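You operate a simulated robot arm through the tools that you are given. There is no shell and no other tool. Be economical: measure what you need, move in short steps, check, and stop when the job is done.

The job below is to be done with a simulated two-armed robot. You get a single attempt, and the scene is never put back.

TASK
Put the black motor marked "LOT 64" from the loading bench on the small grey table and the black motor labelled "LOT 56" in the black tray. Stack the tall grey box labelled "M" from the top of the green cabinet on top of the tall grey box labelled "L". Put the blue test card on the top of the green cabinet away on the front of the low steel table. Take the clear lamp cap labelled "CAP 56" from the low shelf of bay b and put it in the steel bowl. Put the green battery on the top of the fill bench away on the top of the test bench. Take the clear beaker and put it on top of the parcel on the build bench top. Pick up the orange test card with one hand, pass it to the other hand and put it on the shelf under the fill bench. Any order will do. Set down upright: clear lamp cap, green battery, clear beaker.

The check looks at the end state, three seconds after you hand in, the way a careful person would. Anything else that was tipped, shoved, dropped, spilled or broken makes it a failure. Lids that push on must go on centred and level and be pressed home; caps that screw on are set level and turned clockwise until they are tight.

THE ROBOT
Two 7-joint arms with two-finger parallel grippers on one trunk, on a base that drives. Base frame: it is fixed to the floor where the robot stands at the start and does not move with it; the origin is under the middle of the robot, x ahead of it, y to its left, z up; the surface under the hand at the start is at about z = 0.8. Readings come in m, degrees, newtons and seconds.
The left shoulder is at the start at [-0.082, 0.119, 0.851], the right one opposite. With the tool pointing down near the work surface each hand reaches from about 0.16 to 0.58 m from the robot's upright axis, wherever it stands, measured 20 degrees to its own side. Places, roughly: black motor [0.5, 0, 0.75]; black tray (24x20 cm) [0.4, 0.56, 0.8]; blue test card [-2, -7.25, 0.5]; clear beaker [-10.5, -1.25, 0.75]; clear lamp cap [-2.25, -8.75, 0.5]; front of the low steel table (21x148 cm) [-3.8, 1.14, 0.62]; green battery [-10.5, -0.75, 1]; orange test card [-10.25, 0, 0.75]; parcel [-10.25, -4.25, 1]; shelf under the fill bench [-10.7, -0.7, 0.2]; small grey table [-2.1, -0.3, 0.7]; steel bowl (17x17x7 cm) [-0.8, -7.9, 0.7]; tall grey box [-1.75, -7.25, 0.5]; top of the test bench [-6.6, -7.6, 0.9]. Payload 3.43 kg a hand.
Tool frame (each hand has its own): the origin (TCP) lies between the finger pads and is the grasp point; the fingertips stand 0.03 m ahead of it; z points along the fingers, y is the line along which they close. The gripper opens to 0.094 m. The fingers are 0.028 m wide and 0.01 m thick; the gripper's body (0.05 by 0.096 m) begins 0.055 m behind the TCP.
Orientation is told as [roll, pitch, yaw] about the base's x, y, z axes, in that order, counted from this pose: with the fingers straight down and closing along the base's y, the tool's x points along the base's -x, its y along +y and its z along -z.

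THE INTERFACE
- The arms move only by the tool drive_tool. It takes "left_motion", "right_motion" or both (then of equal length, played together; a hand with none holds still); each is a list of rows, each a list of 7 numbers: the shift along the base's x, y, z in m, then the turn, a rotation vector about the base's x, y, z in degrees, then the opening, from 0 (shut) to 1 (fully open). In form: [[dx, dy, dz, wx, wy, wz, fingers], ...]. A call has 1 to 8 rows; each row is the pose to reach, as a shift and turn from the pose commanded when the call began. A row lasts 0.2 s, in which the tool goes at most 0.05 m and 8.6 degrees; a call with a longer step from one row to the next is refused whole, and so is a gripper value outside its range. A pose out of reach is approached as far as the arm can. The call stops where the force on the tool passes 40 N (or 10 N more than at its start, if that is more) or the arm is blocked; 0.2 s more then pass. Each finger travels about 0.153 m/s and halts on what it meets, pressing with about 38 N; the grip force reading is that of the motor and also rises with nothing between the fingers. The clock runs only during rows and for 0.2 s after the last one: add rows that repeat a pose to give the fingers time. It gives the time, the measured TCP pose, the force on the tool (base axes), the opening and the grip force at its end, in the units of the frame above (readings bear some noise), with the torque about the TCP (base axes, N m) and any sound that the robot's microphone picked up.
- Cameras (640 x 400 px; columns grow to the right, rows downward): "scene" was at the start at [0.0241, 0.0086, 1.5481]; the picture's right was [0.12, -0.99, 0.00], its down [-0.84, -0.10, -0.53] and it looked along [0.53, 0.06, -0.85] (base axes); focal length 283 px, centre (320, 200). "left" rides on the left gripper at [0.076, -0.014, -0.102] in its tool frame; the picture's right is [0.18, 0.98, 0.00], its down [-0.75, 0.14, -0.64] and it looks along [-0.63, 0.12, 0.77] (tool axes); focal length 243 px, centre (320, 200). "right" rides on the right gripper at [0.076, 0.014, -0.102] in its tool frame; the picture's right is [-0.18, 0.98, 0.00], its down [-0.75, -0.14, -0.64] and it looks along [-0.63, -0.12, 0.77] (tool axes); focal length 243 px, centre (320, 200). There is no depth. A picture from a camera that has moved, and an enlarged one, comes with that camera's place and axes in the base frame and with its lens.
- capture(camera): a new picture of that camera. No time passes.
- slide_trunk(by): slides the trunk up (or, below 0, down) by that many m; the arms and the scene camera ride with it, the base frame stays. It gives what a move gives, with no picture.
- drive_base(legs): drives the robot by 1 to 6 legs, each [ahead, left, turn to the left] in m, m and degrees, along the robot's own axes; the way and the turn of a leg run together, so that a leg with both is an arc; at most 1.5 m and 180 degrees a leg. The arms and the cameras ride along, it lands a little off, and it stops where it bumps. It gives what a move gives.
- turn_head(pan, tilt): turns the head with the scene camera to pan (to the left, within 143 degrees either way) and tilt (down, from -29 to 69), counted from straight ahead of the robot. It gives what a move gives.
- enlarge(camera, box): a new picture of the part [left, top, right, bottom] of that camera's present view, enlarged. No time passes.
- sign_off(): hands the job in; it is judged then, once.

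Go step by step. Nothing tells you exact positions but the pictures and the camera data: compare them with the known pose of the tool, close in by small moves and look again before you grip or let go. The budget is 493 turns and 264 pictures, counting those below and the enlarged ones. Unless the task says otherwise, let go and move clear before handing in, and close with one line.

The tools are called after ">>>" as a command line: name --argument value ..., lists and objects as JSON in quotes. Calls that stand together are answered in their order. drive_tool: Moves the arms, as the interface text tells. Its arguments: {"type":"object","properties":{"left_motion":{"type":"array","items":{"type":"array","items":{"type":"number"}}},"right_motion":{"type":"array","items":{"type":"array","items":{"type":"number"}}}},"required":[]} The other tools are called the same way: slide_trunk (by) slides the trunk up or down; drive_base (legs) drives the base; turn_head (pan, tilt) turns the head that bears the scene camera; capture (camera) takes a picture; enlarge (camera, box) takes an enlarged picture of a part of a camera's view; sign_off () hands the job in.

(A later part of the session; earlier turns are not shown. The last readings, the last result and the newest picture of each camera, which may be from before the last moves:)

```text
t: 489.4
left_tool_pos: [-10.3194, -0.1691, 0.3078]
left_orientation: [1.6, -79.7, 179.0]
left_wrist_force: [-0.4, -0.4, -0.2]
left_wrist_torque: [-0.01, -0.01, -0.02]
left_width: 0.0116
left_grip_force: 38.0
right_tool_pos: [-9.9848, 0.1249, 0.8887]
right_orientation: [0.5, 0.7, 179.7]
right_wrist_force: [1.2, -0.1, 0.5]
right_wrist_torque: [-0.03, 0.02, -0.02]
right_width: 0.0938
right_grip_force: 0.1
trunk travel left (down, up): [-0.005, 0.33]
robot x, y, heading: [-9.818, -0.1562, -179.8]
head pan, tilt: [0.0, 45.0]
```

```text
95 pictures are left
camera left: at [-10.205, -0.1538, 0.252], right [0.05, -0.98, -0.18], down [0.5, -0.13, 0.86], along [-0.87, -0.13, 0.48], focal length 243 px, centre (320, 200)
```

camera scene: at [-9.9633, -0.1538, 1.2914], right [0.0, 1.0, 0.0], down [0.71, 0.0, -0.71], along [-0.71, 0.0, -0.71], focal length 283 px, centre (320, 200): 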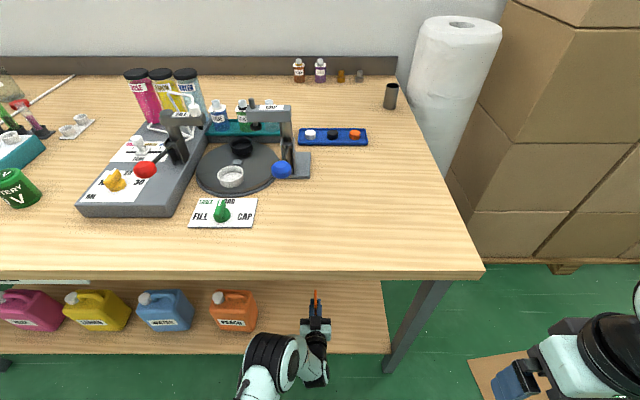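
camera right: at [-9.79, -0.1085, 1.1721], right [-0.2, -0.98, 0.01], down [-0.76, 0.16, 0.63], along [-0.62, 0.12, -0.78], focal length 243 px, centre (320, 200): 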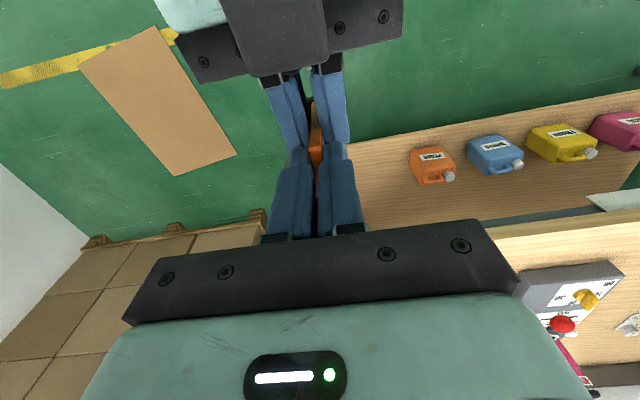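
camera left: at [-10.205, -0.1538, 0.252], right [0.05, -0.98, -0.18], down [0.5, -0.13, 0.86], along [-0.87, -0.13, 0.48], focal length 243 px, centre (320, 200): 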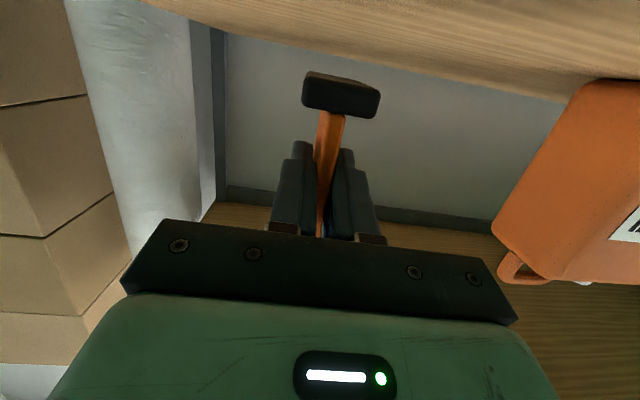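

>>> drive_tool --left_motion '[[0, 0, -0.006, 0, 0, 0, 0], [0, 0, -0.012, 0, 0, 0, 0], [0, 0, -0.018, 0, 0, 0, 0], [0, 0, -0.024, 0, 0, 0, 0], [0, 0, -0.03, 0, 0, 0, 0]]'

>>> capture --camera "left"

```text
t: 490.6
left_tool_pos: [-10.3177, -0.1696, 0.277]
left_orientation: [1.6, -79.5, 179.0]
left_wrist_force: [-0.5, 0.6, 0.1]
left_wrist_torque: [-0.02, 0.02, 0.0]
left_width: 0.0113
left_grip_force: 38.1
right_tool_pos: [-9.9852, 0.1248, 0.8882]
right_orientation: [0.5, 0.7, 179.7]
right_wrist_force: [0.4, -0.2, 0.1]
right_wrist_torque: [-0.01, -0.01, -0.01]
right_width: 0.0941
right_grip_force: 0.0
trunk travel left (down, up): [-0.005, 0.33]
robot x, y, heading: [-9.8149, -0.1554, -180.0]
head pan, tilt: [0.0, 45.0]
```

```text
94 pictures are left
camera left: at [-10.2039, -0.1547, 0.2208], right [0.05, -0.98, -0.18], down [0.5, -0.13, 0.86], along [-0.87, -0.13, 0.48], focal length 243 px, centre (320, 200)
```

left: 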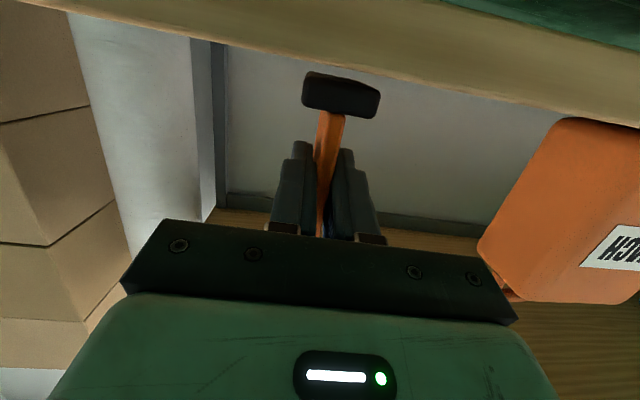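

>>> drive_tool --left_motion '[[0, 0, -0.004, 0, 0, 0, 0], [0, 0, -0.008, 0, 0, 0, 0], [0, 0, -0.012, 0, 0, 0, 0]]'

>>> capture --camera "left"

```text
t: 491.4
left_tool_pos: [-10.3209, -0.1688, 0.2714]
left_orientation: [1.3, -80.4, 179.6]
left_wrist_force: [5.9, -0.2, 29.9]
left_wrist_torque: [0.05, -0.61, 0.02]
left_width: 0.0114
left_grip_force: 38.0
right_tool_pos: [-9.9825, 0.1248, 0.8884]
right_orientation: [0.4, 0.6, 179.7]
right_wrist_force: [-0.2, 0.8, -0.5]
right_wrist_torque: [0.01, 0.01, 0.02]
right_width: 0.0938
right_grip_force: 0.1
trunk travel left (down, up): [-0.005, 0.33]
robot x, y, heading: [-9.8173, -0.1532, -180.1]
head pan, tilt: [0.0, 45.0]
```

```text
93 pictures are left
camera left: at [-10.2076, -0.154, 0.2138], right [0.04, -0.98, -0.18], down [0.51, -0.13, 0.85], along [-0.86, -0.13, 0.49], focal length 243 px, centre (320, 200)
```

left: 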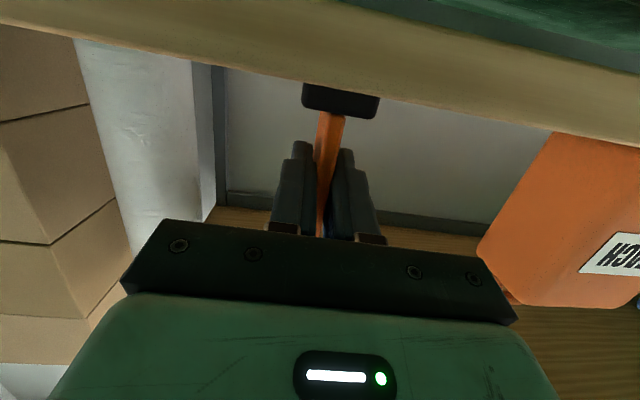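

>>> drive_tool --left_motion '[[0, 0, 0.007, 0, 0, 0, 0], [0, 0, 0.007, 0, 0, 0, 0.25], [0, 0, 0.007, 0, 0, 0, 0.5], [0, 0, 0.007, 0, 0, 0, 0.8], [0, 0, 0.007, 0, 0, 0, 1]]'

>>> capture --camera "left"

>>> enlarge --camera "scene" --box '[240, 260, 420, 390]'

```text
t: 492.6
left_tool_pos: [-10.3173, -0.1694, 0.2718]
left_orientation: [1.6, -79.5, 179.1]
left_wrist_force: [0.1, 0.3, 0.2]
left_wrist_torque: [-0.01, -0.01, 0.0]
left_width: 0.094
left_grip_force: 0.0
right_tool_pos: [-9.9838, 0.1255, 0.8878]
right_orientation: [0.6, 0.7, 179.7]
right_wrist_force: [0.2, -0.2, 0.6]
right_wrist_torque: [-0.03, -0.02, 0.04]
right_width: 0.0939
right_grip_force: 0.1
trunk travel left (down, up): [-0.005, 0.33]
robot x, y, heading: [-9.815, -0.1537, -179.8]
head pan, tilt: [0.0, 45.0]
```

```text
92 pictures are left
camera left: at [-10.2041, -0.1547, 0.2163], right [0.05, -0.98, -0.18], down [0.5, -0.13, 0.86], along [-0.87, -0.13, 0.48], focal length 243 px, centre (320, 200)
```

left: 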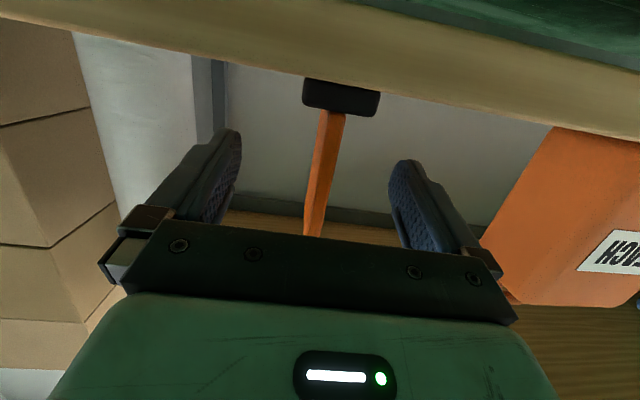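

```text
3.08 times, centred on (330, 325) of scene
camera zoom: at [-9.9035, -0.1537, 1.2914], right [0.0, 1.0, 0.0], down [0.71, 0.0, -0.71], along [-0.71, 0.0, -0.71], focal length 872 px, centre (289, -185)
```

zoom: 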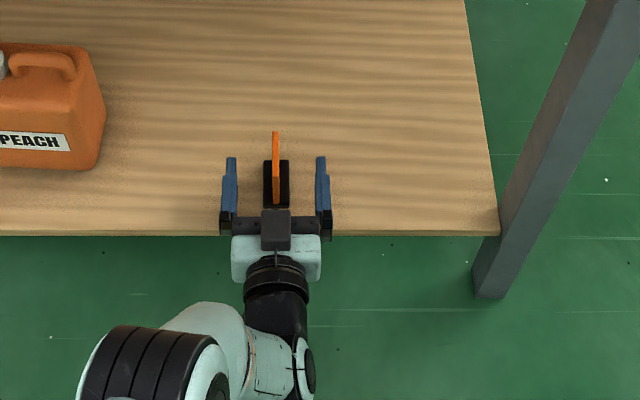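

The orange card stands on the shelf. Back straight out.

>>> drive_base --legs '[[-0.45, 0, 0]]'

>>> capture --camera "scene"

```text
t: 495.3
left_tool_pos: [-9.8627, -0.1683, 0.2725]
left_orientation: [1.6, -79.6, 179.0]
left_wrist_force: [0.6, 0.1, 0.3]
left_wrist_torque: [0.03, -0.03, 0.0]
left_width: 0.0941
left_grip_force: 0.0
right_tool_pos: [-9.5273, 0.1257, 0.8893]
right_orientation: [0.5, 0.6, 179.5]
right_wrist_force: [0.0, 1.1, -0.7]
right_wrist_torque: [0.02, -0.02, 0.01]
right_width: 0.094
right_grip_force: 0.0
trunk travel left (down, up): [-0.005, 0.33]
robot x, y, heading: [-9.3624, -0.153, 179.9]
head pan, tilt: [0.0, 45.0]
```

```text
90 pictures are left
camera scene: at [-9.4469, -0.1538, 1.2914], right [0.0, 1.0, 0.0], down [0.71, 0.0, -0.71], along [-0.71, 0.0, -0.71], focal length 283 px, centre (320, 200)
```

scene: 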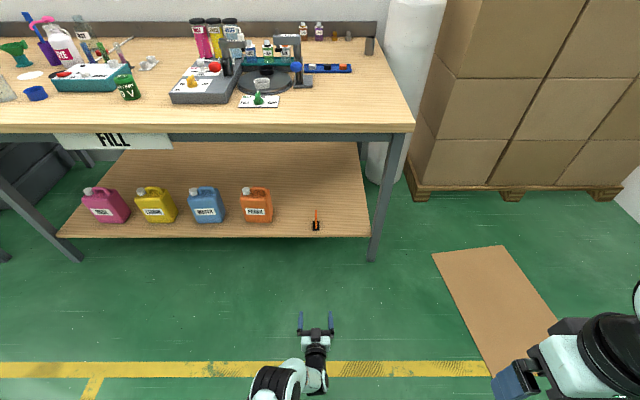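

Next: battery (right hand) and clear beaker (left hand). Raise trunk and reset the left hand to pointing down.

>>> slide_trunk --by 0.31

>>> drive_tool --left_motion '[[0, 0, 0.05, 0, 0, 0, 1], [0, 0, 0.1, 0, -5, 0, 1], [0, 0, 0.15, 0, -13, 0, 1], [0, 0, 0.2, 0, -21, 0, 1], [0, -0.02, 0.25, 0, -29, 0, 1], [0, -0.05, 0.28, 0, -37, 0, 1], [0, -0.08, 0.31, 0, -45, 0, 1], [0, -0.11, 0.34, 0, -53, 0, 1]]'

>>> drive_tool --left_motion '[[0.01, -0.02, 0.03, 0, -8, 0, 1], [0.02, -0.04, 0.06, 0, -16, 0, 1], [0.03, -0.06, 0.09, 0, -24, 0, 1], [0.04, -0.08, 0.12, 0, -27, 0, 1]]'

>>> drive_base --legs '[[0, 0.88, 0]]'

>>> capture --camera "scene"

```text
t: 498.4
left_tool_pos: [-9.8606, -0.1684, 0.5814]
left_orientation: [1.5, -79.5, 178.9]
left_wrist_force: [0.0, 0.2, -0.5]
left_wrist_torque: [-0.01, 0.0, -0.01]
left_width: 0.0941
left_grip_force: 0.0
right_tool_pos: [-9.5263, 0.1264, 1.1996]
right_orientation: [0.4, 0.7, 179.4]
right_wrist_force: [0.4, 0.8, -0.1]
right_wrist_torque: [-0.01, 0.0, -0.02]
right_width: 0.094
right_grip_force: 0.1
trunk travel left (down, up): [-0.315, 0.02]
robot x, y, heading: [-9.3587, -0.1549, 179.8]
head pan, tilt: [0.0, 45.0]
```

```text
refused: row 5 steps farther than a row can; nothing moved
```

```text
t: 499.4
left_tool_pos: [-9.8202, -0.2507, 0.703]
left_orientation: [0.8, -52.5, 179.7]
left_wrist_force: [-0.1, -0.1, -0.2]
left_wrist_torque: [-0.03, 0.04, 0.02]
left_width: 0.0941
left_grip_force: 0.0
right_tool_pos: [-9.5255, 0.1255, 1.1993]
right_orientation: [0.4, 0.6, 179.5]
right_wrist_force: [-0.6, 0.2, -0.1]
right_wrist_torque: [0.01, -0.01, 0.02]
right_width: 0.094
right_grip_force: 0.0
trunk travel left (down, up): [-0.315, 0.02]
robot x, y, heading: [-9.3629, -0.1521, 179.9]
head pan, tilt: [0.0, 45.0]
```

```text
t: 507.6
left_tool_pos: [-9.82, -1.1463, 0.7031]
left_orientation: [0.8, -52.5, -179.9]
left_wrist_force: [0.0, -0.4, -0.8]
left_wrist_torque: [0.03, 0.01, -0.03]
left_width: 0.094
left_grip_force: 0.1
right_tool_pos: [-9.528, -0.7689, 1.1988]
right_orientation: [0.6, 0.8, 180.1]
right_wrist_force: [-0.8, -0.8, 1.0]
right_wrist_torque: [0.01, 0.06, -0.01]
right_width: 0.0938
right_grip_force: 0.0
trunk travel left (down, up): [-0.315, 0.02]
robot x, y, heading: [-9.3567, -1.0462, -179.5]
head pan, tilt: [0.0, 45.0]
```

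```text
89 pictures are left
camera scene: at [-9.3964, -1.0465, 1.6095], right [-0.01, 1.0, 0.0], down [0.71, 0.0, -0.71], along [-0.71, 0.0, -0.71], focal length 283 px, centre (320, 200)
```

scene: 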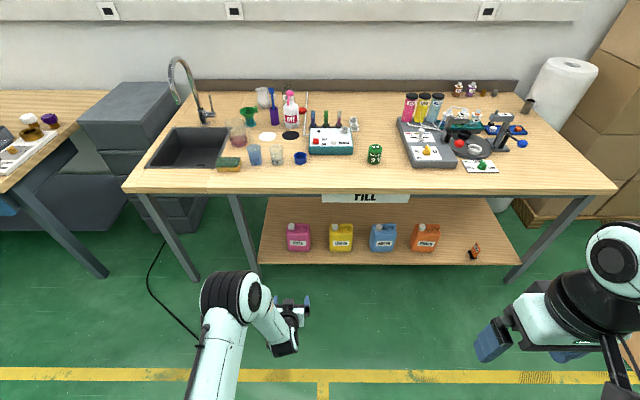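

>>> drive_tool --left_motion '[[0.0, -0.015, 0.045, 0, -7.5, 0, 1], [0.0, -0.03, 0.09, 0, -15, 0, 1], [0.0, -0.045, 0.135, 0, -22.5, 0, 1], [0.0, -0.06, 0.18, 0, -30, 0, 1], [0.01, -0.075, 0.225, 0, -37.5, 0, 1], [0.03, -0.09, 0.265, 0, -45, 0, 1], [0.05, -0.1, 0.305, 0, -52.5, 0, 1], [0.07, -0.11, 0.345, 0, -52.5, 0, 1]]'

>>> drive_base --legs '[[0.49, 0, -0.5]]'

>>> capture --camera "scene"

>>> capture --camera "left"

>>> capture --camera "right"

```text
t: 509.4
left_tool_pos: [-9.7488, -1.2551, 1.0498]
left_orientation: [0.9, -0.1, -179.8]
left_wrist_force: [-0.2, 0.4, -0.2]
left_wrist_torque: [0.01, 0.02, 0.0]
left_width: 0.0941
left_grip_force: 0.0
right_tool_pos: [-9.5283, -0.7685, 1.1993]
right_orientation: [0.5, 0.6, 180.0]
right_wrist_force: [-0.2, -0.2, 0.2]
right_wrist_torque: [-0.03, 0.01, -0.02]
right_width: 0.0941
right_grip_force: 0.0
trunk travel left (down, up): [-0.315, 0.02]
robot x, y, heading: [-9.3594, -1.0456, -179.7]
head pan, tilt: [0.0, 45.0]
```

```text
t: 512.3
left_tool_pos: [-10.24, -1.2558, 1.0472]
left_orientation: [1.0, -0.1, -180.0]
left_wrist_force: [-0.6, -0.1, 0.1]
left_wrist_torque: [-0.02, 0.01, -0.01]
left_width: 0.0938
left_grip_force: 0.1
right_tool_pos: [-10.0178, -0.7702, 1.1982]
right_orientation: [0.5, 0.7, 179.9]
right_wrist_force: [-0.2, -1.3, -0.4]
right_wrist_torque: [0.01, 0.01, 0.0]
right_width: 0.0938
right_grip_force: 0.0
trunk travel left (down, up): [-0.315, 0.02]
robot x, y, heading: [-9.8521, -1.0487, -180.0]
head pan, tilt: [0.0, 45.0]
```

```text
88 pictures are left
camera scene: at [-9.886, -1.0487, 1.6094], right [0.0, 1.0, 0.0], down [0.71, 0.0, -0.71], along [-0.71, 0.0, -0.71], focal length 283 px, centre (320, 200)
```

scene: 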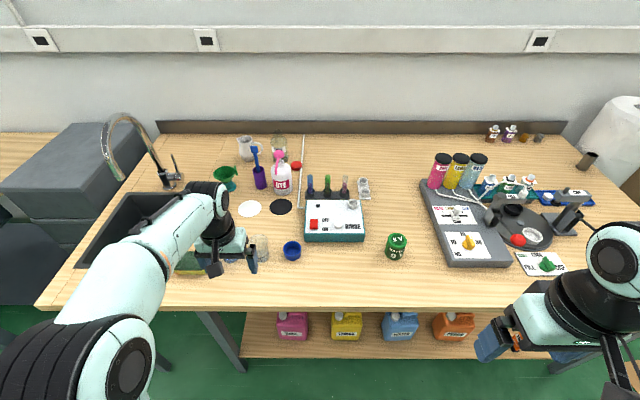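

```text
87 pictures are left
camera left: at [-10.1648, -1.2403, 1.151], right [0.18, -0.98, 0.02], down [-0.75, -0.13, 0.64], along [-0.63, -0.13, -0.76], focal length 243 px, centre (320, 200)
```

left: 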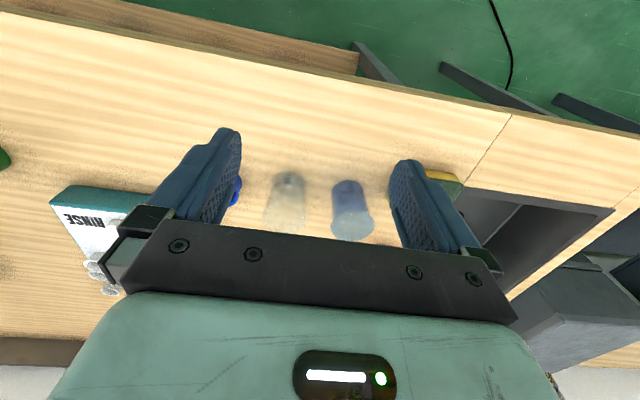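

```text
86 pictures are left
camera right: at [-9.9426, -0.7848, 1.302], right [-0.19, -0.98, 0.01], down [-0.76, 0.15, 0.63], along [-0.62, 0.11, -0.78], focal length 243 px, centre (320, 200)
```

right: 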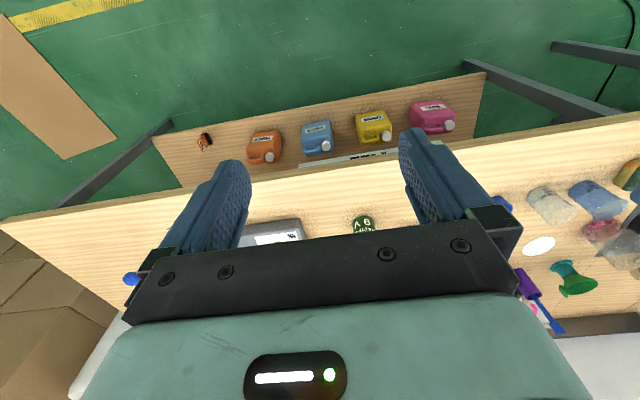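

Beaker at (-10.387, -1.235), battery at (-10.40, -0.81). Edge forward and bring the right hand over the battery.

>>> drive_base --legs '[[0.06, 0, 0]]'

>>> drive_tool --right_motion '[[-0.04, -0.005, -0.01, 0, 0, 0, 1], [-0.08, -0.01, -0.02, 0, 0, 0, 1], [-0.12, -0.015, -0.03, 0, 0, 0, 1], [-0.16, -0.02, -0.05, 0, 0, 0, 1], [-0.2, -0.025, -0.07, 0, 0, 0, 1], [-0.24, -0.03, -0.09, 0, 0, 0, 1], [-0.28, -0.035, -0.11, 0, 0, 0, 1], [-0.31, -0.04, -0.14, 0, 0, 0, 1]]' --left_motion '[[0, 0, 0.01, 0, 0, -8, 1], [0, 0, 0.02, 0, 0, -16, 1], [0, 0, 0.03, 0, 0, -24, 1], [0, 0, 0.03, 0, 0, -32, 1], [0, 0, 0.03, 0, 0, -40, 1], [0, 0, 0.03, 0, 0, -48, 1], [0, 0, 0.03, 0, 0, -56, 1], [0, 0, 0.03, 0, 0, -64, 1]]'

>>> capture --camera "right"

```text
t: 513.2
left_tool_pos: [-10.2993, -1.2549, 1.0485]
left_orientation: [0.9, -0.1, 179.9]
left_wrist_force: [-0.4, -0.6, -0.3]
left_wrist_torque: [0.0, -0.02, -0.04]
left_width: 0.0939
left_grip_force: 0.1
right_tool_pos: [-10.075, -0.7707, 1.1983]
right_orientation: [0.6, 0.8, 179.8]
right_wrist_force: [-0.4, 0.7, 1.1]
right_wrist_torque: [-0.01, -0.04, -0.01]
right_width: 0.094
right_grip_force: 0.1
trunk travel left (down, up): [-0.315, 0.02]
robot x, y, heading: [-9.9083, -1.0469, -179.8]
head pan, tilt: [0.0, 45.0]
```

```text
t: 515.0
left_tool_pos: [-10.3003, -1.2553, 1.078]
left_orientation: [0.9, 0.0, 115.6]
left_wrist_force: [-0.3, 0.2, 1.0]
left_wrist_torque: [0.01, 0.01, -0.03]
left_width: 0.0943
left_grip_force: 0.1
right_tool_pos: [-10.3889, -0.8103, 1.0584]
right_orientation: [0.5, 0.8, 179.8]
right_wrist_force: [0.6, -0.7, 1.0]
right_wrist_torque: [0.0, -0.03, 0.02]
right_width: 0.0942
right_grip_force: 0.1
trunk travel left (down, up): [-0.315, 0.02]
robot x, y, heading: [-9.9087, -1.0492, -180.2]
head pan, tilt: [0.0, 45.0]
```

```text
85 pictures are left
camera right: at [-10.3152, -0.8258, 1.1617], right [-0.19, -0.98, 0.01], down [-0.76, 0.15, 0.63], along [-0.62, 0.11, -0.78], focal length 243 px, centre (320, 200)
```

right: 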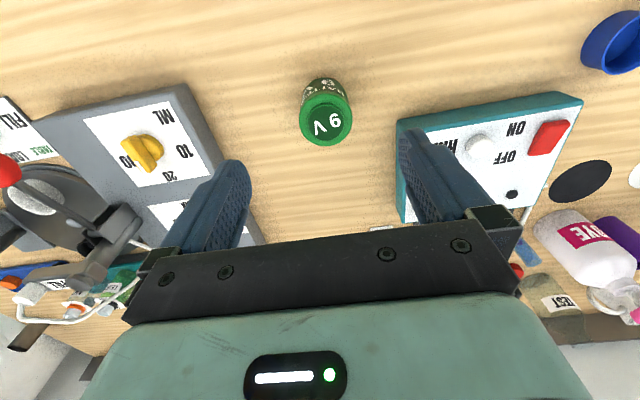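

>>> drive_tool --right_motion '[[-0.014, -0.006, -0.04, 0, 0, 0, 1], [-0.016, -0.007, -0.08, 0, 0, 0, 1], [-0.016, -0.007, -0.115, 0, 0, 0, 1]]' --left_motion '[[0, 0, 0, 0, 0, -8, 1], [0, 0, 0, 0, 0, -16, 1], [0, 0, 0, 0, 0, -25, 1]]'

>>> capture --camera "right"

>>> capture --camera "scene"

```text
refused: row 3 steps farther than a row can; nothing moved
```

```text
84 pictures are left
camera right: at [-10.3152, -0.8258, 1.1617], right [-0.19, -0.98, 0.01], down [-0.76, 0.15, 0.63], along [-0.62, 0.11, -0.78], focal length 243 px, centre (320, 200)
```

right: 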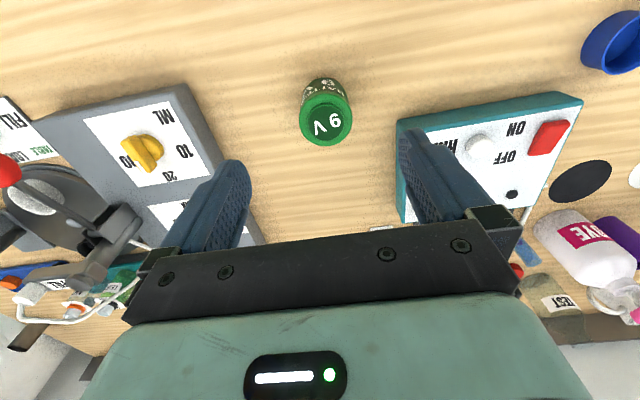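

```text
83 pictures are left
camera scene: at [-9.9461, -1.049, 1.6095], right [0.0, 1.0, 0.0], down [0.71, 0.0, -0.71], along [-0.71, 0.0, -0.71], focal length 283 px, centre (320, 200)
```

scene: 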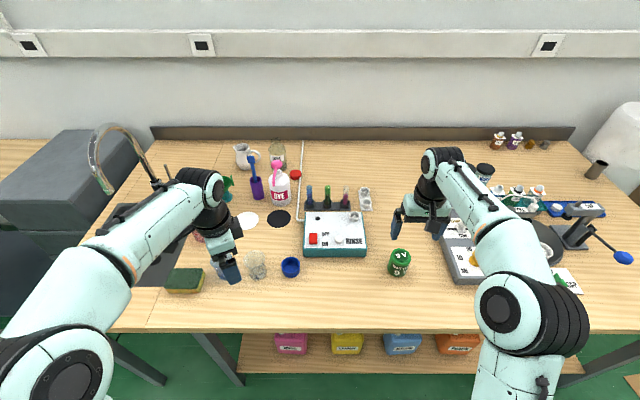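

>>> drive_tool --right_motion '[[-0.014, -0.006, -0.04, 0, 0, 0, 1], [-0.017, -0.008, -0.08, 0, 0, 0, 1], [-0.017, -0.008, -0.115, 0, 0, 0, 1]]' --left_motion '[[0, 0, 0, 0, 0, -8, 1], [0, 0, 0, 0, 0, -16, 1], [0, 0, 0, 0, 0, -24, 1]]'

>>> capture --camera "right"

>>> enlarge --camera "scene" --box '[360, 190, 480, 300]'

```text
t: 515.8
left_tool_pos: [-10.2999, -1.2548, 1.0784]
left_orientation: [0.9, 0.0, 91.7]
left_wrist_force: [-0.6, 1.0, -0.5]
left_wrist_torque: [-0.02, -0.02, -0.02]
left_width: 0.0937
left_grip_force: 0.0
right_tool_pos: [-10.4034, -0.8177, 0.9405]
right_orientation: [0.4, 0.7, 179.8]
right_wrist_force: [-0.3, 0.6, -0.2]
right_wrist_torque: [0.03, 0.0, -0.04]
right_width: 0.0939
right_grip_force: 0.0
trunk travel left (down, up): [-0.315, 0.02]
robot x, y, heading: [-9.9084, -1.0535, -180.0]
head pan, tilt: [0.0, 45.0]
```

```text
82 pictures are left
camera right: at [-10.3296, -0.8328, 1.0452], right [-0.19, -0.98, 0.01], down [-0.76, 0.15, 0.63], along [-0.62, 0.11, -0.78], focal length 243 px, centre (320, 200)
```

right: 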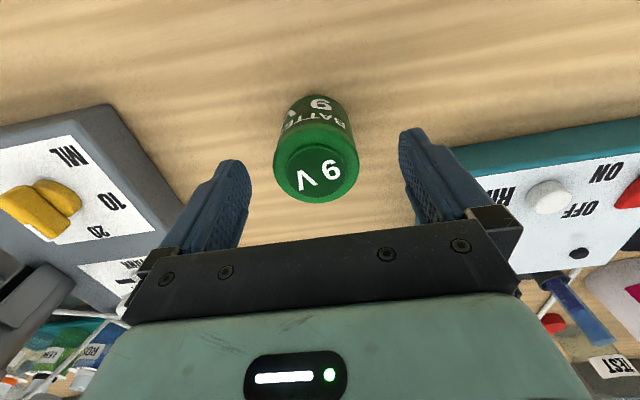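

```text
3.64 times, centred on (420, 245) of scene
camera zoom: at [-9.9451, -1.0488, 1.6095], right [0.0, 1.0, 0.0], down [0.71, 0.0, -0.71], along [-0.71, 0.0, -0.71], focal length 1030 px, centre (-44, 36)
```

zoom: 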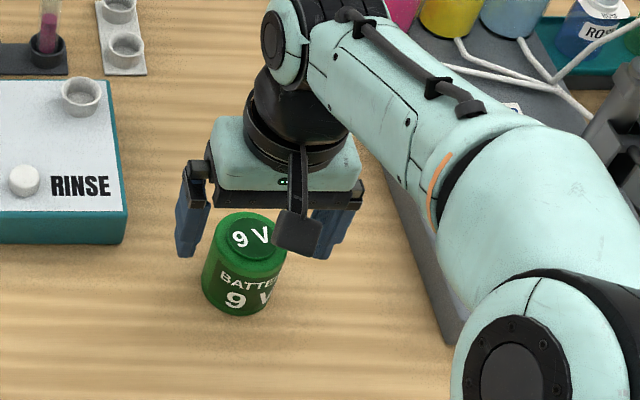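

>>> drive_tool --right_motion '[[-0.002, 0.001, -0.02, 0, 0, 0, 1], [-0.002, 0.001, -0.04, 0, 0, 0, 1], [-0.002, 0.001, -0.052, 0, 0, 0, 1], [-0.002, 0.001, -0.052, 0, 0, 0, 0.6], [-0.002, 0.001, -0.052, 0, 0, 0, 0.2], [-0.002, 0.001, -0.052, 0, 0, 0, 0], [-0.002, 0.001, -0.052, 0, 0, 0, 0]]'

>>> drive_tool --right_motion '[[0, 0, 0.006, 0, 0, 0, 0], [0, 0, 0.02, 0, 0, 0, 0], [0, 0, 0.04, 0, 0, 0, 0], [0, 0, 0.07, 0, 0, 0, 0]]'

>>> capture --camera "right"

>>> capture --camera "left"

```text
t: 517.4
left_tool_pos: [-10.3009, -1.2545, 1.0784]
left_orientation: [0.8, -0.2, 91.9]
left_wrist_force: [-0.1, 0.3, 0.7]
left_wrist_torque: [0.0, -0.02, -0.01]
left_width: 0.0941
left_grip_force: 0.1
right_tool_pos: [-10.4057, -0.8172, 0.8902]
right_orientation: [0.5, 0.8, 179.8]
right_wrist_force: [0.4, 2.1, 0.3]
right_wrist_torque: [0.2, 0.02, -0.07]
right_width: 0.0607
right_grip_force: 38.3
trunk travel left (down, up): [-0.315, 0.02]
robot x, y, heading: [-9.9063, -1.0475, -179.9]
head pan, tilt: [0.0, 45.0]
```

```text
t: 518.4
left_tool_pos: [-10.3005, -1.2548, 1.0782]
left_orientation: [0.9, -0.1, 91.9]
left_wrist_force: [-0.2, -0.8, 0.3]
left_wrist_torque: [0.01, -0.03, 0.02]
left_width: 0.094
left_grip_force: 0.1
right_tool_pos: [-10.4053, -0.8182, 0.9628]
right_orientation: [0.4, 0.7, 179.7]
right_wrist_force: [-0.4, -1.5, -4.0]
right_wrist_torque: [0.0, 0.01, 0.0]
right_width: 0.0604
right_grip_force: 37.9
trunk travel left (down, up): [-0.315, 0.02]
robot x, y, heading: [-9.9096, -1.049, -179.7]
head pan, tilt: [0.0, 45.0]
```

```text
80 pictures are left
camera right: at [-10.3309, -0.8336, 1.0646], right [-0.19, -0.98, 0.01], down [-0.76, 0.15, 0.63], along [-0.62, 0.11, -0.78], focal length 243 px, centre (320, 200)
```

right: 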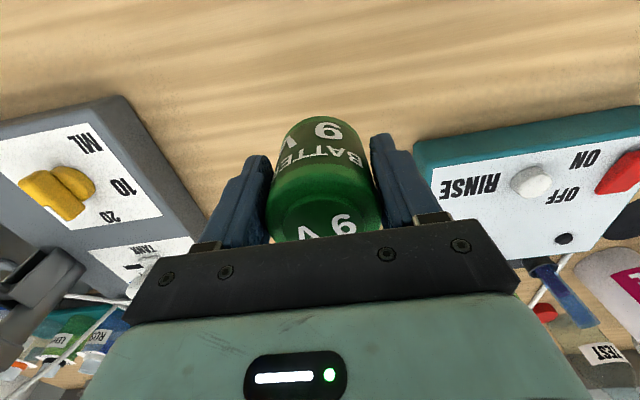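

```text
79 pictures are left
camera left: at [-10.2823, -1.3312, 1.1813], right [-0.98, -0.22, 0.01], down [-0.16, 0.75, 0.65], along [-0.15, 0.63, -0.76], focal length 243 px, centre (320, 200)
```

left: 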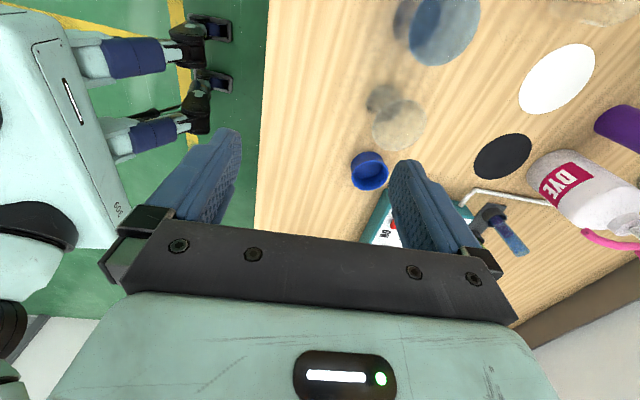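

Battery held. Now move the left hand over the clear beaker at (-10.393, -1.243).

>>> drive_tool --left_motion '[[-0.03, 0.004, 0, 0, 0, 0, 1], [-0.06, 0.008, 0.0, 0, 0, 0, 1], [-0.092, 0.012, 0, 0, 0, 0, 1], [-0.092, 0.012, -0.04, 0, 0, 0, 1], [-0.092, 0.012, -0.08, 0, 0, 0, 1], [-0.092, 0.012, -0.115, 0, 0, 0, 1]]'

>>> capture --camera "left"

>>> enlarge --camera "scene" --box '[180, 180, 320, 300]'

```text
t: 519.8
left_tool_pos: [-10.3945, -1.2439, 0.9625]
left_orientation: [0.9, -0.2, 91.9]
left_wrist_force: [0.0, 0.4, -0.3]
left_wrist_torque: [0.01, -0.01, 0.02]
left_width: 0.0939
left_grip_force: 0.1
right_tool_pos: [-10.4061, -0.8189, 0.9606]
right_orientation: [0.5, 0.7, 179.7]
right_wrist_force: [-0.7, 0.3, -3.7]
right_wrist_torque: [0.01, -0.06, 0.01]
right_width: 0.0604
right_grip_force: 38.1
trunk travel left (down, up): [-0.315, 0.02]
robot x, y, heading: [-9.9105, -1.0491, -179.6]
head pan, tilt: [0.0, 45.0]
```

```text
78 pictures are left
camera left: at [-10.3761, -1.3201, 1.0654], right [-0.98, -0.22, 0.02], down [-0.16, 0.75, 0.65], along [-0.15, 0.63, -0.76], focal length 243 px, centre (320, 200)
```

left: 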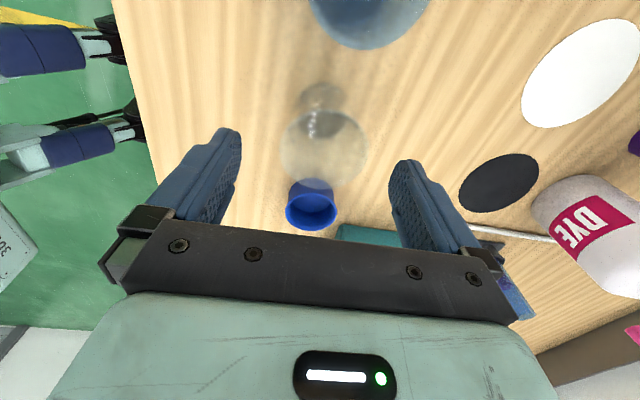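

```text
3.33 times, centred on (250, 240) of scene
camera zoom: at [-9.9456, -1.0489, 1.6095], right [0.0, 1.0, 0.0], down [0.71, 0.0, -0.71], along [-0.71, 0.0, -0.71], focal length 945 px, centre (553, 67)
```

zoom: 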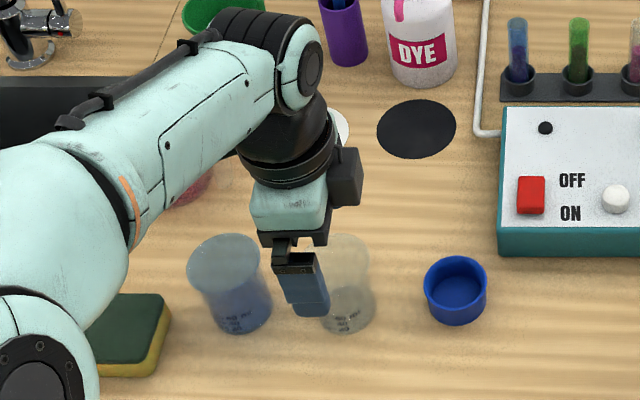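

>>> drive_tool --left_motion '[[-0.005, 0.002, -0.02, 0, 0, 0, 1], [-0.005, 0.002, -0.04, 0, 0, 0, 1], [-0.005, 0.002, -0.06, 0, 0, 0, 1], [-0.005, 0.002, -0.07, 0, 0, 0, 1]]'

>>> capture --camera "left"

```text
t: 520.8
left_tool_pos: [-10.3974, -1.2411, 0.8933]
left_orientation: [0.9, -0.2, 91.8]
left_wrist_force: [1.2, 0.2, -0.1]
left_wrist_torque: [0.0, 0.02, 0.02]
left_width: 0.0939
left_grip_force: 0.0
right_tool_pos: [-10.4056, -0.8199, 0.9612]
right_orientation: [0.6, 0.7, 179.7]
right_wrist_force: [-0.6, -0.2, -3.2]
right_wrist_torque: [0.01, 0.0, 0.02]
right_width: 0.0605
right_grip_force: 37.4
trunk travel left (down, up): [-0.315, 0.02]
robot x, y, heading: [-9.9053, -1.0481, -179.7]
head pan, tilt: [0.0, 45.0]
```

```text
76 pictures are left
camera left: at [-10.3791, -1.3176, 0.9965], right [-0.98, -0.22, 0.02], down [-0.16, 0.75, 0.65], along [-0.15, 0.63, -0.76], focal length 243 px, centre (320, 200)
```

left: 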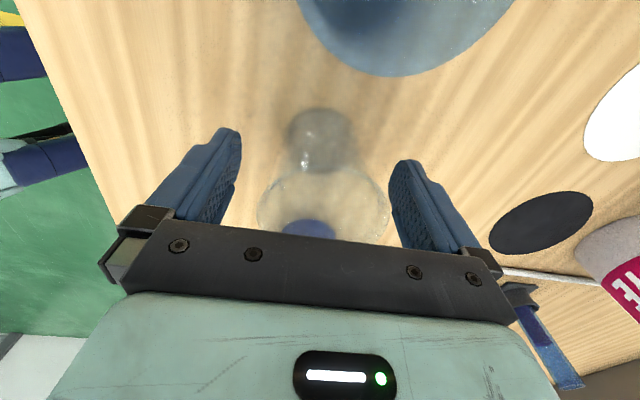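

>>> drive_tool --left_motion '[[-0.002, 0, 0, 0, 0, 0, 0.8], [-0.002, 0, 0, 0, 0, 0, 0.7], [-0.002, 0, 0, 0, 0, 0, 0.55], [-0.002, 0, 0, 0, 0, 0, 0.4], [-0.002, 0, 0, 0, 0, 0, 0.2], [-0.002, 0, 0, 0, 0, 0, 0.2]]'

>>> capture --camera "left"

```text
t: 522.2
left_tool_pos: [-10.3992, -1.2417, 0.8924]
left_orientation: [0.9, -0.1, 92.0]
left_wrist_force: [0.0, 1.1, 1.1]
left_wrist_torque: [-0.01, -0.01, 0.02]
left_width: 0.0609
left_grip_force: 37.5
right_tool_pos: [-10.4061, -0.8185, 0.9605]
right_orientation: [0.6, 0.7, 179.8]
right_wrist_force: [0.1, 0.2, -3.1]
right_wrist_torque: [0.03, -0.01, 0.04]
right_width: 0.0606
right_grip_force: 38.0
trunk travel left (down, up): [-0.315, 0.02]
robot x, y, heading: [-9.9083, -1.0515, -179.7]
head pan, tilt: [0.0, 45.0]
```

```text
75 pictures are left
camera left: at [-10.3808, -1.3178, 0.9963], right [-0.98, -0.22, 0.01], down [-0.16, 0.75, 0.64], along [-0.15, 0.63, -0.76], focal length 243 px, centre (320, 200)
```

left: 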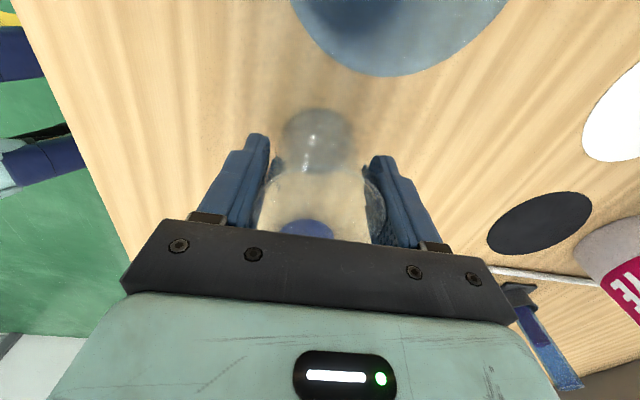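

Both gripped. Lift both carefully.

>>> drive_tool --left_motion '[[0, 0, 0.004, 0, 0, 0, 0.2], [0, 0, 0.012, 0, 0, 0, 0.2], [0, 0, 0.025, 0, 0, 0, 0.2], [0, 0, 0.045, 0, 0, 0, 0.2], [0, 0, 0.07, 0, 0, 0, 0.2], [0, 0, 0.1, 0, 0, 0, 0.2], [0, 0, 0.13, 0, 0, 0, 0.2], [0, 0, 0.16, 0, 0, 0, 0.2]]' --right_motion '[[0, 0, 0.01, 0, 0, 0, 0], [0, 0, 0.03, 0, 0, 0, 0], [0, 0, 0.05, 0, 0, 0, 0], [0, 0, 0.07, 0, 0, 0, 0], [0, 0, 0.09, 0, 0, 0, 0], [0, 0, 0.11, 0, 0, 0, 0], [0, 0, 0.13, 0, 0, 0, 0], [0, 0, 0.13, 0, 0, 0, 0]]'

>>> capture --camera "left"

```text
t: 524.0
left_tool_pos: [-10.399, -1.2431, 1.0548]
left_orientation: [0.9, -0.1, 91.9]
left_wrist_force: [0.2, 0.1, 0.1]
left_wrist_torque: [0.01, -0.02, -0.01]
left_width: 0.0609
left_grip_force: 38.8
right_tool_pos: [-10.4034, -0.8163, 1.0926]
right_orientation: [0.5, 0.8, 179.8]
right_wrist_force: [1.1, -0.1, -3.8]
right_wrist_torque: [0.02, -0.01, -0.02]
right_width: 0.0604
right_grip_force: 37.6
trunk travel left (down, up): [-0.315, 0.02]
robot x, y, heading: [-9.9084, -1.047, -179.9]
head pan, tilt: [0.0, 45.0]
```

```text
74 pictures are left
camera left: at [-10.3807, -1.3179, 1.1578], right [-0.98, -0.22, 0.02], down [-0.16, 0.75, 0.65], along [-0.15, 0.63, -0.76], focal length 243 px, centre (320, 200)
```

left: 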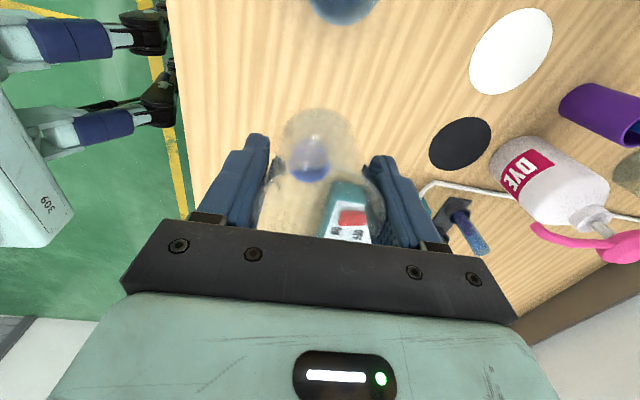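

>>> drive_base --legs '[[-0.5, 0, 0], [0, 1.5, 0], [0, 1.3, 0]]'

>>> capture --camera "scene"

```text
t: 551.3
left_tool_pos: [-9.9482, -4.0509, 1.0543]
left_orientation: [0.8, -0.1, 90.4]
left_wrist_force: [0.0, 0.4, -0.5]
left_wrist_torque: [-0.01, 0.0, 0.02]
left_width: 0.0605
left_grip_force: 37.9
right_tool_pos: [-9.9416, -3.6255, 1.0911]
right_orientation: [0.5, 0.6, 178.0]
right_wrist_force: [0.2, 0.2, -3.8]
right_wrist_torque: [-0.02, -0.02, 0.02]
right_width: 0.0606
right_grip_force: 37.7
trunk travel left (down, up): [-0.315, 0.02]
robot x, y, heading: [-9.451, -3.8716, 178.6]
head pan, tilt: [0.0, 45.0]
```

```text
73 pictures are left
camera scene: at [-9.4893, -3.8699, 1.6095], right [0.03, 1.0, 0.0], down [0.71, -0.02, -0.71], along [-0.71, 0.02, -0.71], focal length 283 px, centre (320, 200)
```

scene: 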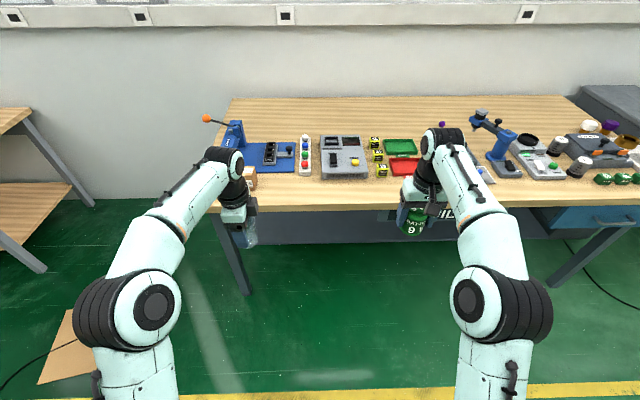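

>>> enlarge --camera "scene" --box '[190, 100, 330, 220]'

>>> capture --camera "left"

```text
3.33 times, centred on (260, 160) of scene
camera zoom: at [-9.4893, -3.8699, 1.6095], right [0.03, 1.0, 0.0], down [0.71, -0.02, -0.71], along [-0.71, 0.02, -0.71], focal length 945 px, centre (520, 333)
```

zoom: 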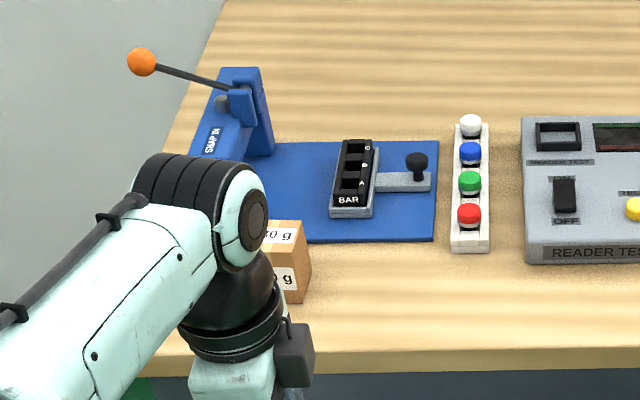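

```text
71 pictures are left
camera left: at [-9.9326, -4.1267, 1.1572], right [-0.98, -0.19, 0.01], down [-0.13, 0.75, 0.65], along [-0.13, 0.63, -0.76], focal length 243 px, centre (320, 200)
```

left: 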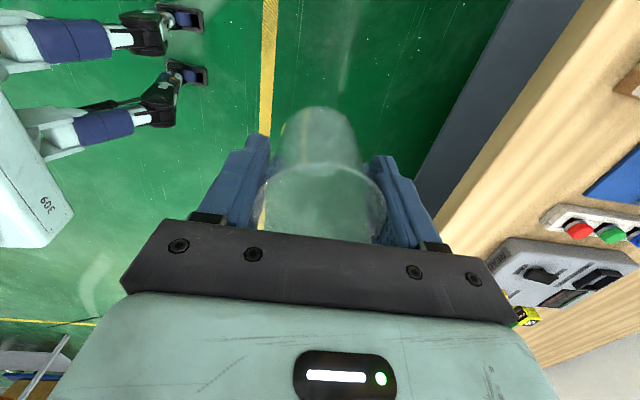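

The parcel is a small brown box near (-10.36, -4.13) by a blue fixture with a lever. Rotate the left hand back so its camera is clear of the lever, and retract the right.

>>> drive_tool --left_motion '[[0.015, 0, 0, 0, 0, 8, 0.2], [0.03, 0, 0, 0, 0, 16, 0.2], [0.045, 0, 0, 0, 0, 24, 0.2], [0.06, 0, 0.01, 0, 0, 32, 0.2], [0.075, 0, 0.015, 0, 0, 40, 0.2], [0.09, 0, 0.02, 0, 0, 48, 0.2], [0.1, 0, 0.025, 0, 0, 56, 0.2], [0.11, 0, 0.03, 0, 0, 64, 0.2]]' --right_motion '[[0.02, 0, 0, 0, 0, 0, 0], [0.04, 0, 0, 0, 0, 0, 0], [0.06, 0, 0, 0, 0, 0, 0], [0.08, 0, 0, 0, 0, 0, 0], [0.1, 0, 0, 0, 0, 0, 0], [0.12, 0, 0, 0, 0, 0, 0], [0.14, 0, 0, 0, 0, 0, 0], [0.16, 0, 0, 0, 0, 0, 0]]'

>>> drive_tool --left_motion '[[0, 0, 0, 0, 0, 8, 0.2], [0.0, 0, 0, 0, 0, 16, 0.2], [0.0, 0, 0, 0, 0, 24, 0.2]]'

>>> drive_base --legs '[[0.36, 0, 1.3]]'

>>> capture --camera "scene"

>>> capture --camera "left"

```text
t: 553.1
left_tool_pos: [-9.8375, -4.0503, 1.0845]
left_orientation: [0.9, 0.0, 154.4]
left_wrist_force: [0.4, -0.2, -0.5]
left_wrist_torque: [0.01, 0.0, 0.0]
left_width: 0.0608
left_grip_force: 38.7
right_tool_pos: [-9.7801, -3.625, 1.0933]
right_orientation: [0.6, 0.6, 178.2]
right_wrist_force: [0.9, 0.1, -3.3]
right_wrist_torque: [0.01, 0.0, -0.01]
right_width: 0.0606
right_grip_force: 38.1
trunk travel left (down, up): [-0.315, 0.02]
robot x, y, heading: [-9.454, -3.8703, 178.7]
head pan, tilt: [0.0, 45.0]
```

```text
t: 553.9
left_tool_pos: [-9.8397, -4.0503, 1.0843]
left_orientation: [1.0, -0.1, 178.4]
left_wrist_force: [0.3, -0.4, -0.4]
left_wrist_torque: [0.0, 0.02, 0.04]
left_width: 0.0608
left_grip_force: 38.1
right_tool_pos: [-9.7807, -3.6257, 1.0918]
right_orientation: [0.6, 0.6, 178.1]
right_wrist_force: [0.3, 0.1, -3.8]
right_wrist_torque: [-0.02, -0.03, 0.03]
right_width: 0.0607
right_grip_force: 37.5
trunk travel left (down, up): [-0.315, 0.02]
robot x, y, heading: [-9.4518, -3.8728, 178.4]
head pan, tilt: [0.0, 45.0]
```

```text
t: 556.2
left_tool_pos: [-10.1914, -4.0544, 1.0843]
left_orientation: [0.9, -0.1, 179.7]
left_wrist_force: [-0.3, 0.6, -1.1]
left_wrist_torque: [-0.02, 0.03, -0.01]
left_width: 0.061
left_grip_force: 37.6
right_tool_pos: [-10.1445, -3.6287, 1.0935]
right_orientation: [0.5, 0.7, 179.5]
right_wrist_force: [-0.2, 0.0, -3.9]
right_wrist_torque: [-0.01, -0.03, -0.01]
right_width: 0.0606
right_grip_force: 38.0
trunk travel left (down, up): [-0.315, 0.02]
robot x, y, heading: [-9.8107, -3.8641, 180.1]
head pan, tilt: [0.0, 45.0]
```

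```text
70 pictures are left
camera scene: at [-9.8459, -3.8659, 1.6093], right [0.0, 1.0, 0.0], down [0.71, 0.0, -0.71], along [-0.71, 0.0, -0.71], focal length 283 px, centre (320, 200)
```

scene: 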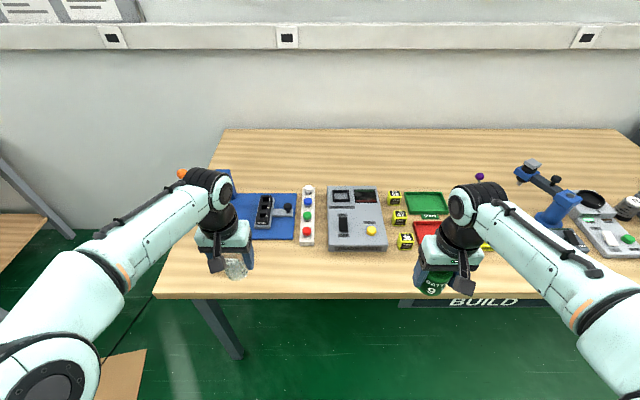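

```text
69 pictures are left
camera left: at [-10.1144, -4.0404, 1.1867], right [0.18, -0.98, 0.02], down [-0.75, -0.13, 0.64], along [-0.63, -0.13, -0.76], focal length 243 px, centre (320, 200)
```

left: 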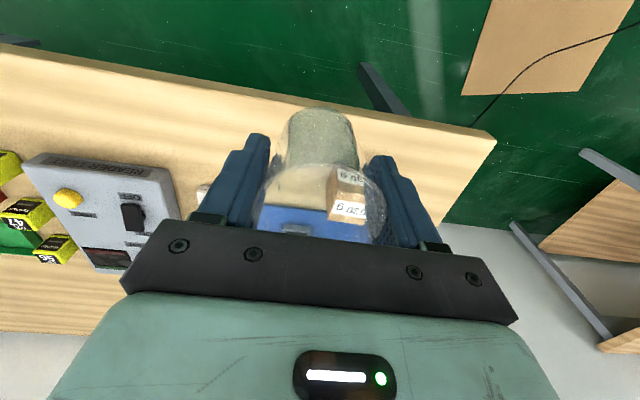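

The parcel shows through the beaker. Move the left hand aside to see it directly.

>>> drive_tool --left_motion '[[0.02, 0.03, 0.0, 0, 0, 0, 0.2], [0.04, 0.06, 0.0, 0, 0, 0, 0.2], [0.06, 0.09, 0.0, 0, 0, 0, 0.2], [0.07, 0.12, 0, 0, 0, 0, 0.2]]'

>>> enlarge --camera "scene" --box '[170, 150, 330, 290]'

>>> capture --camera "left"

```text
t: 557.2
left_tool_pos: [-10.1203, -3.9343, 1.0822]
left_orientation: [0.9, -0.2, 179.8]
left_wrist_force: [-0.2, 0.2, -0.6]
left_wrist_torque: [0.0, 0.0, -0.03]
left_width: 0.0608
left_grip_force: 37.9
right_tool_pos: [-10.1445, -3.6277, 1.0914]
right_orientation: [0.5, 0.8, 179.6]
right_wrist_force: [1.0, 0.2, -3.8]
right_wrist_torque: [-0.03, -0.03, 0.01]
right_width: 0.0606
right_grip_force: 38.8
trunk travel left (down, up): [-0.315, 0.02]
robot x, y, heading: [-9.8065, -3.865, 180.0]
head pan, tilt: [0.0, 45.0]
```

```text
2.86 times, centred on (250, 220) of scene
camera zoom: at [-9.8461, -3.865, 1.6095], right [0.0, 1.0, 0.0], down [0.71, 0.0, -0.71], along [-0.71, 0.0, -0.71], focal length 810 px, centre (520, 143)
```

zoom: 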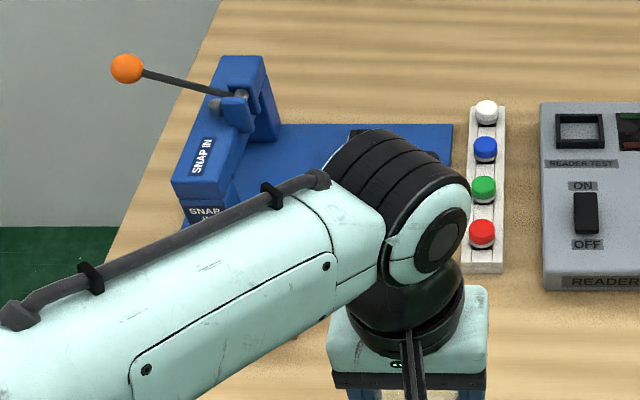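

```text
67 pictures are left
camera left: at [-10.0442, -3.9195, 1.1853], right [0.18, -0.98, 0.02], down [-0.75, -0.13, 0.65], along [-0.63, -0.13, -0.76], focal length 243 px, centre (320, 200)
```

left: 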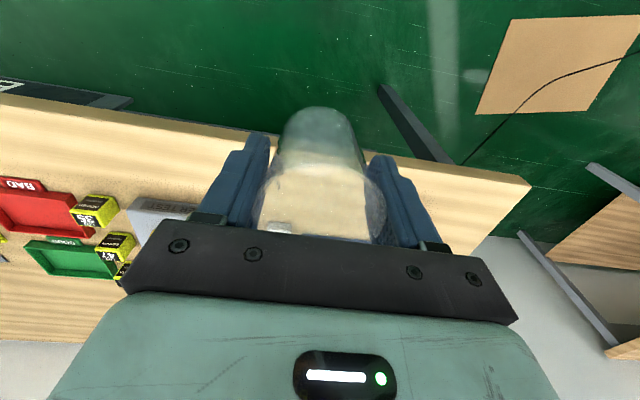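

>>> drive_base --legs '[[0, 0.28, 0]]'

>>> capture --camera "scene"

>>> capture --camera "right"

```text
t: 560.3
left_tool_pos: [-10.1227, -4.2172, 1.0822]
left_orientation: [0.9, -0.1, 179.7]
left_wrist_force: [-0.2, -0.6, 0.5]
left_wrist_torque: [0.02, 0.03, 0.01]
left_width: 0.061
left_grip_force: 38.2
right_tool_pos: [-10.1434, -3.9099, 1.0923]
right_orientation: [0.5, 0.7, 179.5]
right_wrist_force: [0.1, 0.6, -2.9]
right_wrist_torque: [0.01, -0.02, -0.01]
right_width: 0.0604
right_grip_force: 37.8
trunk travel left (down, up): [-0.315, 0.02]
robot x, y, heading: [-9.8049, -4.1482, 179.7]
head pan, tilt: [0.0, 45.0]
```

```text
66 pictures are left
camera scene: at [-9.8465, -4.148, 1.6095], right [0.0, 1.0, 0.0], down [0.71, 0.0, -0.71], along [-0.71, 0.0, -0.71], focal length 283 px, centre (320, 200)
```

scene: 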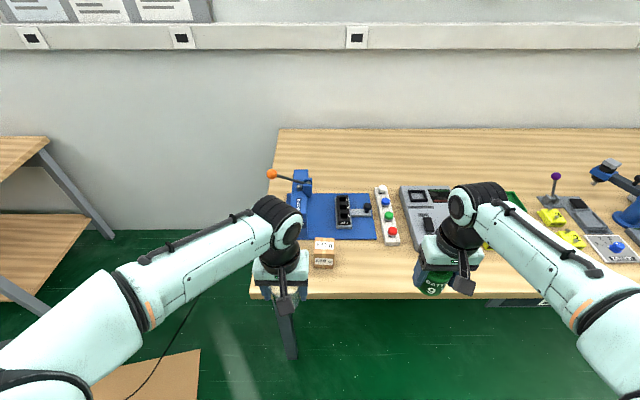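

```text
65 pictures are left
camera right: at [-10.0695, -3.925, 1.1962], right [-0.19, -0.98, 0.01], down [-0.76, 0.15, 0.63], along [-0.62, 0.12, -0.78], focal length 243 px, centre (320, 200)
```

right: 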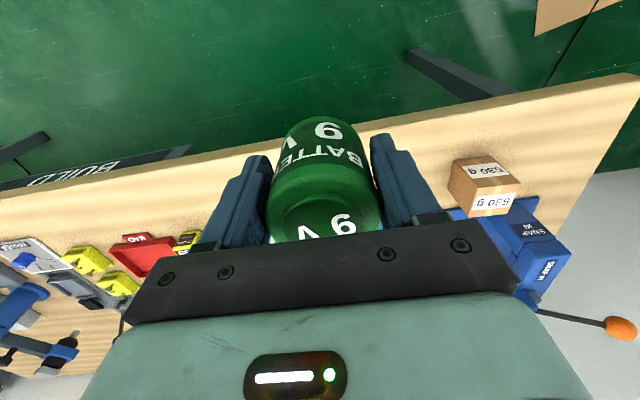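

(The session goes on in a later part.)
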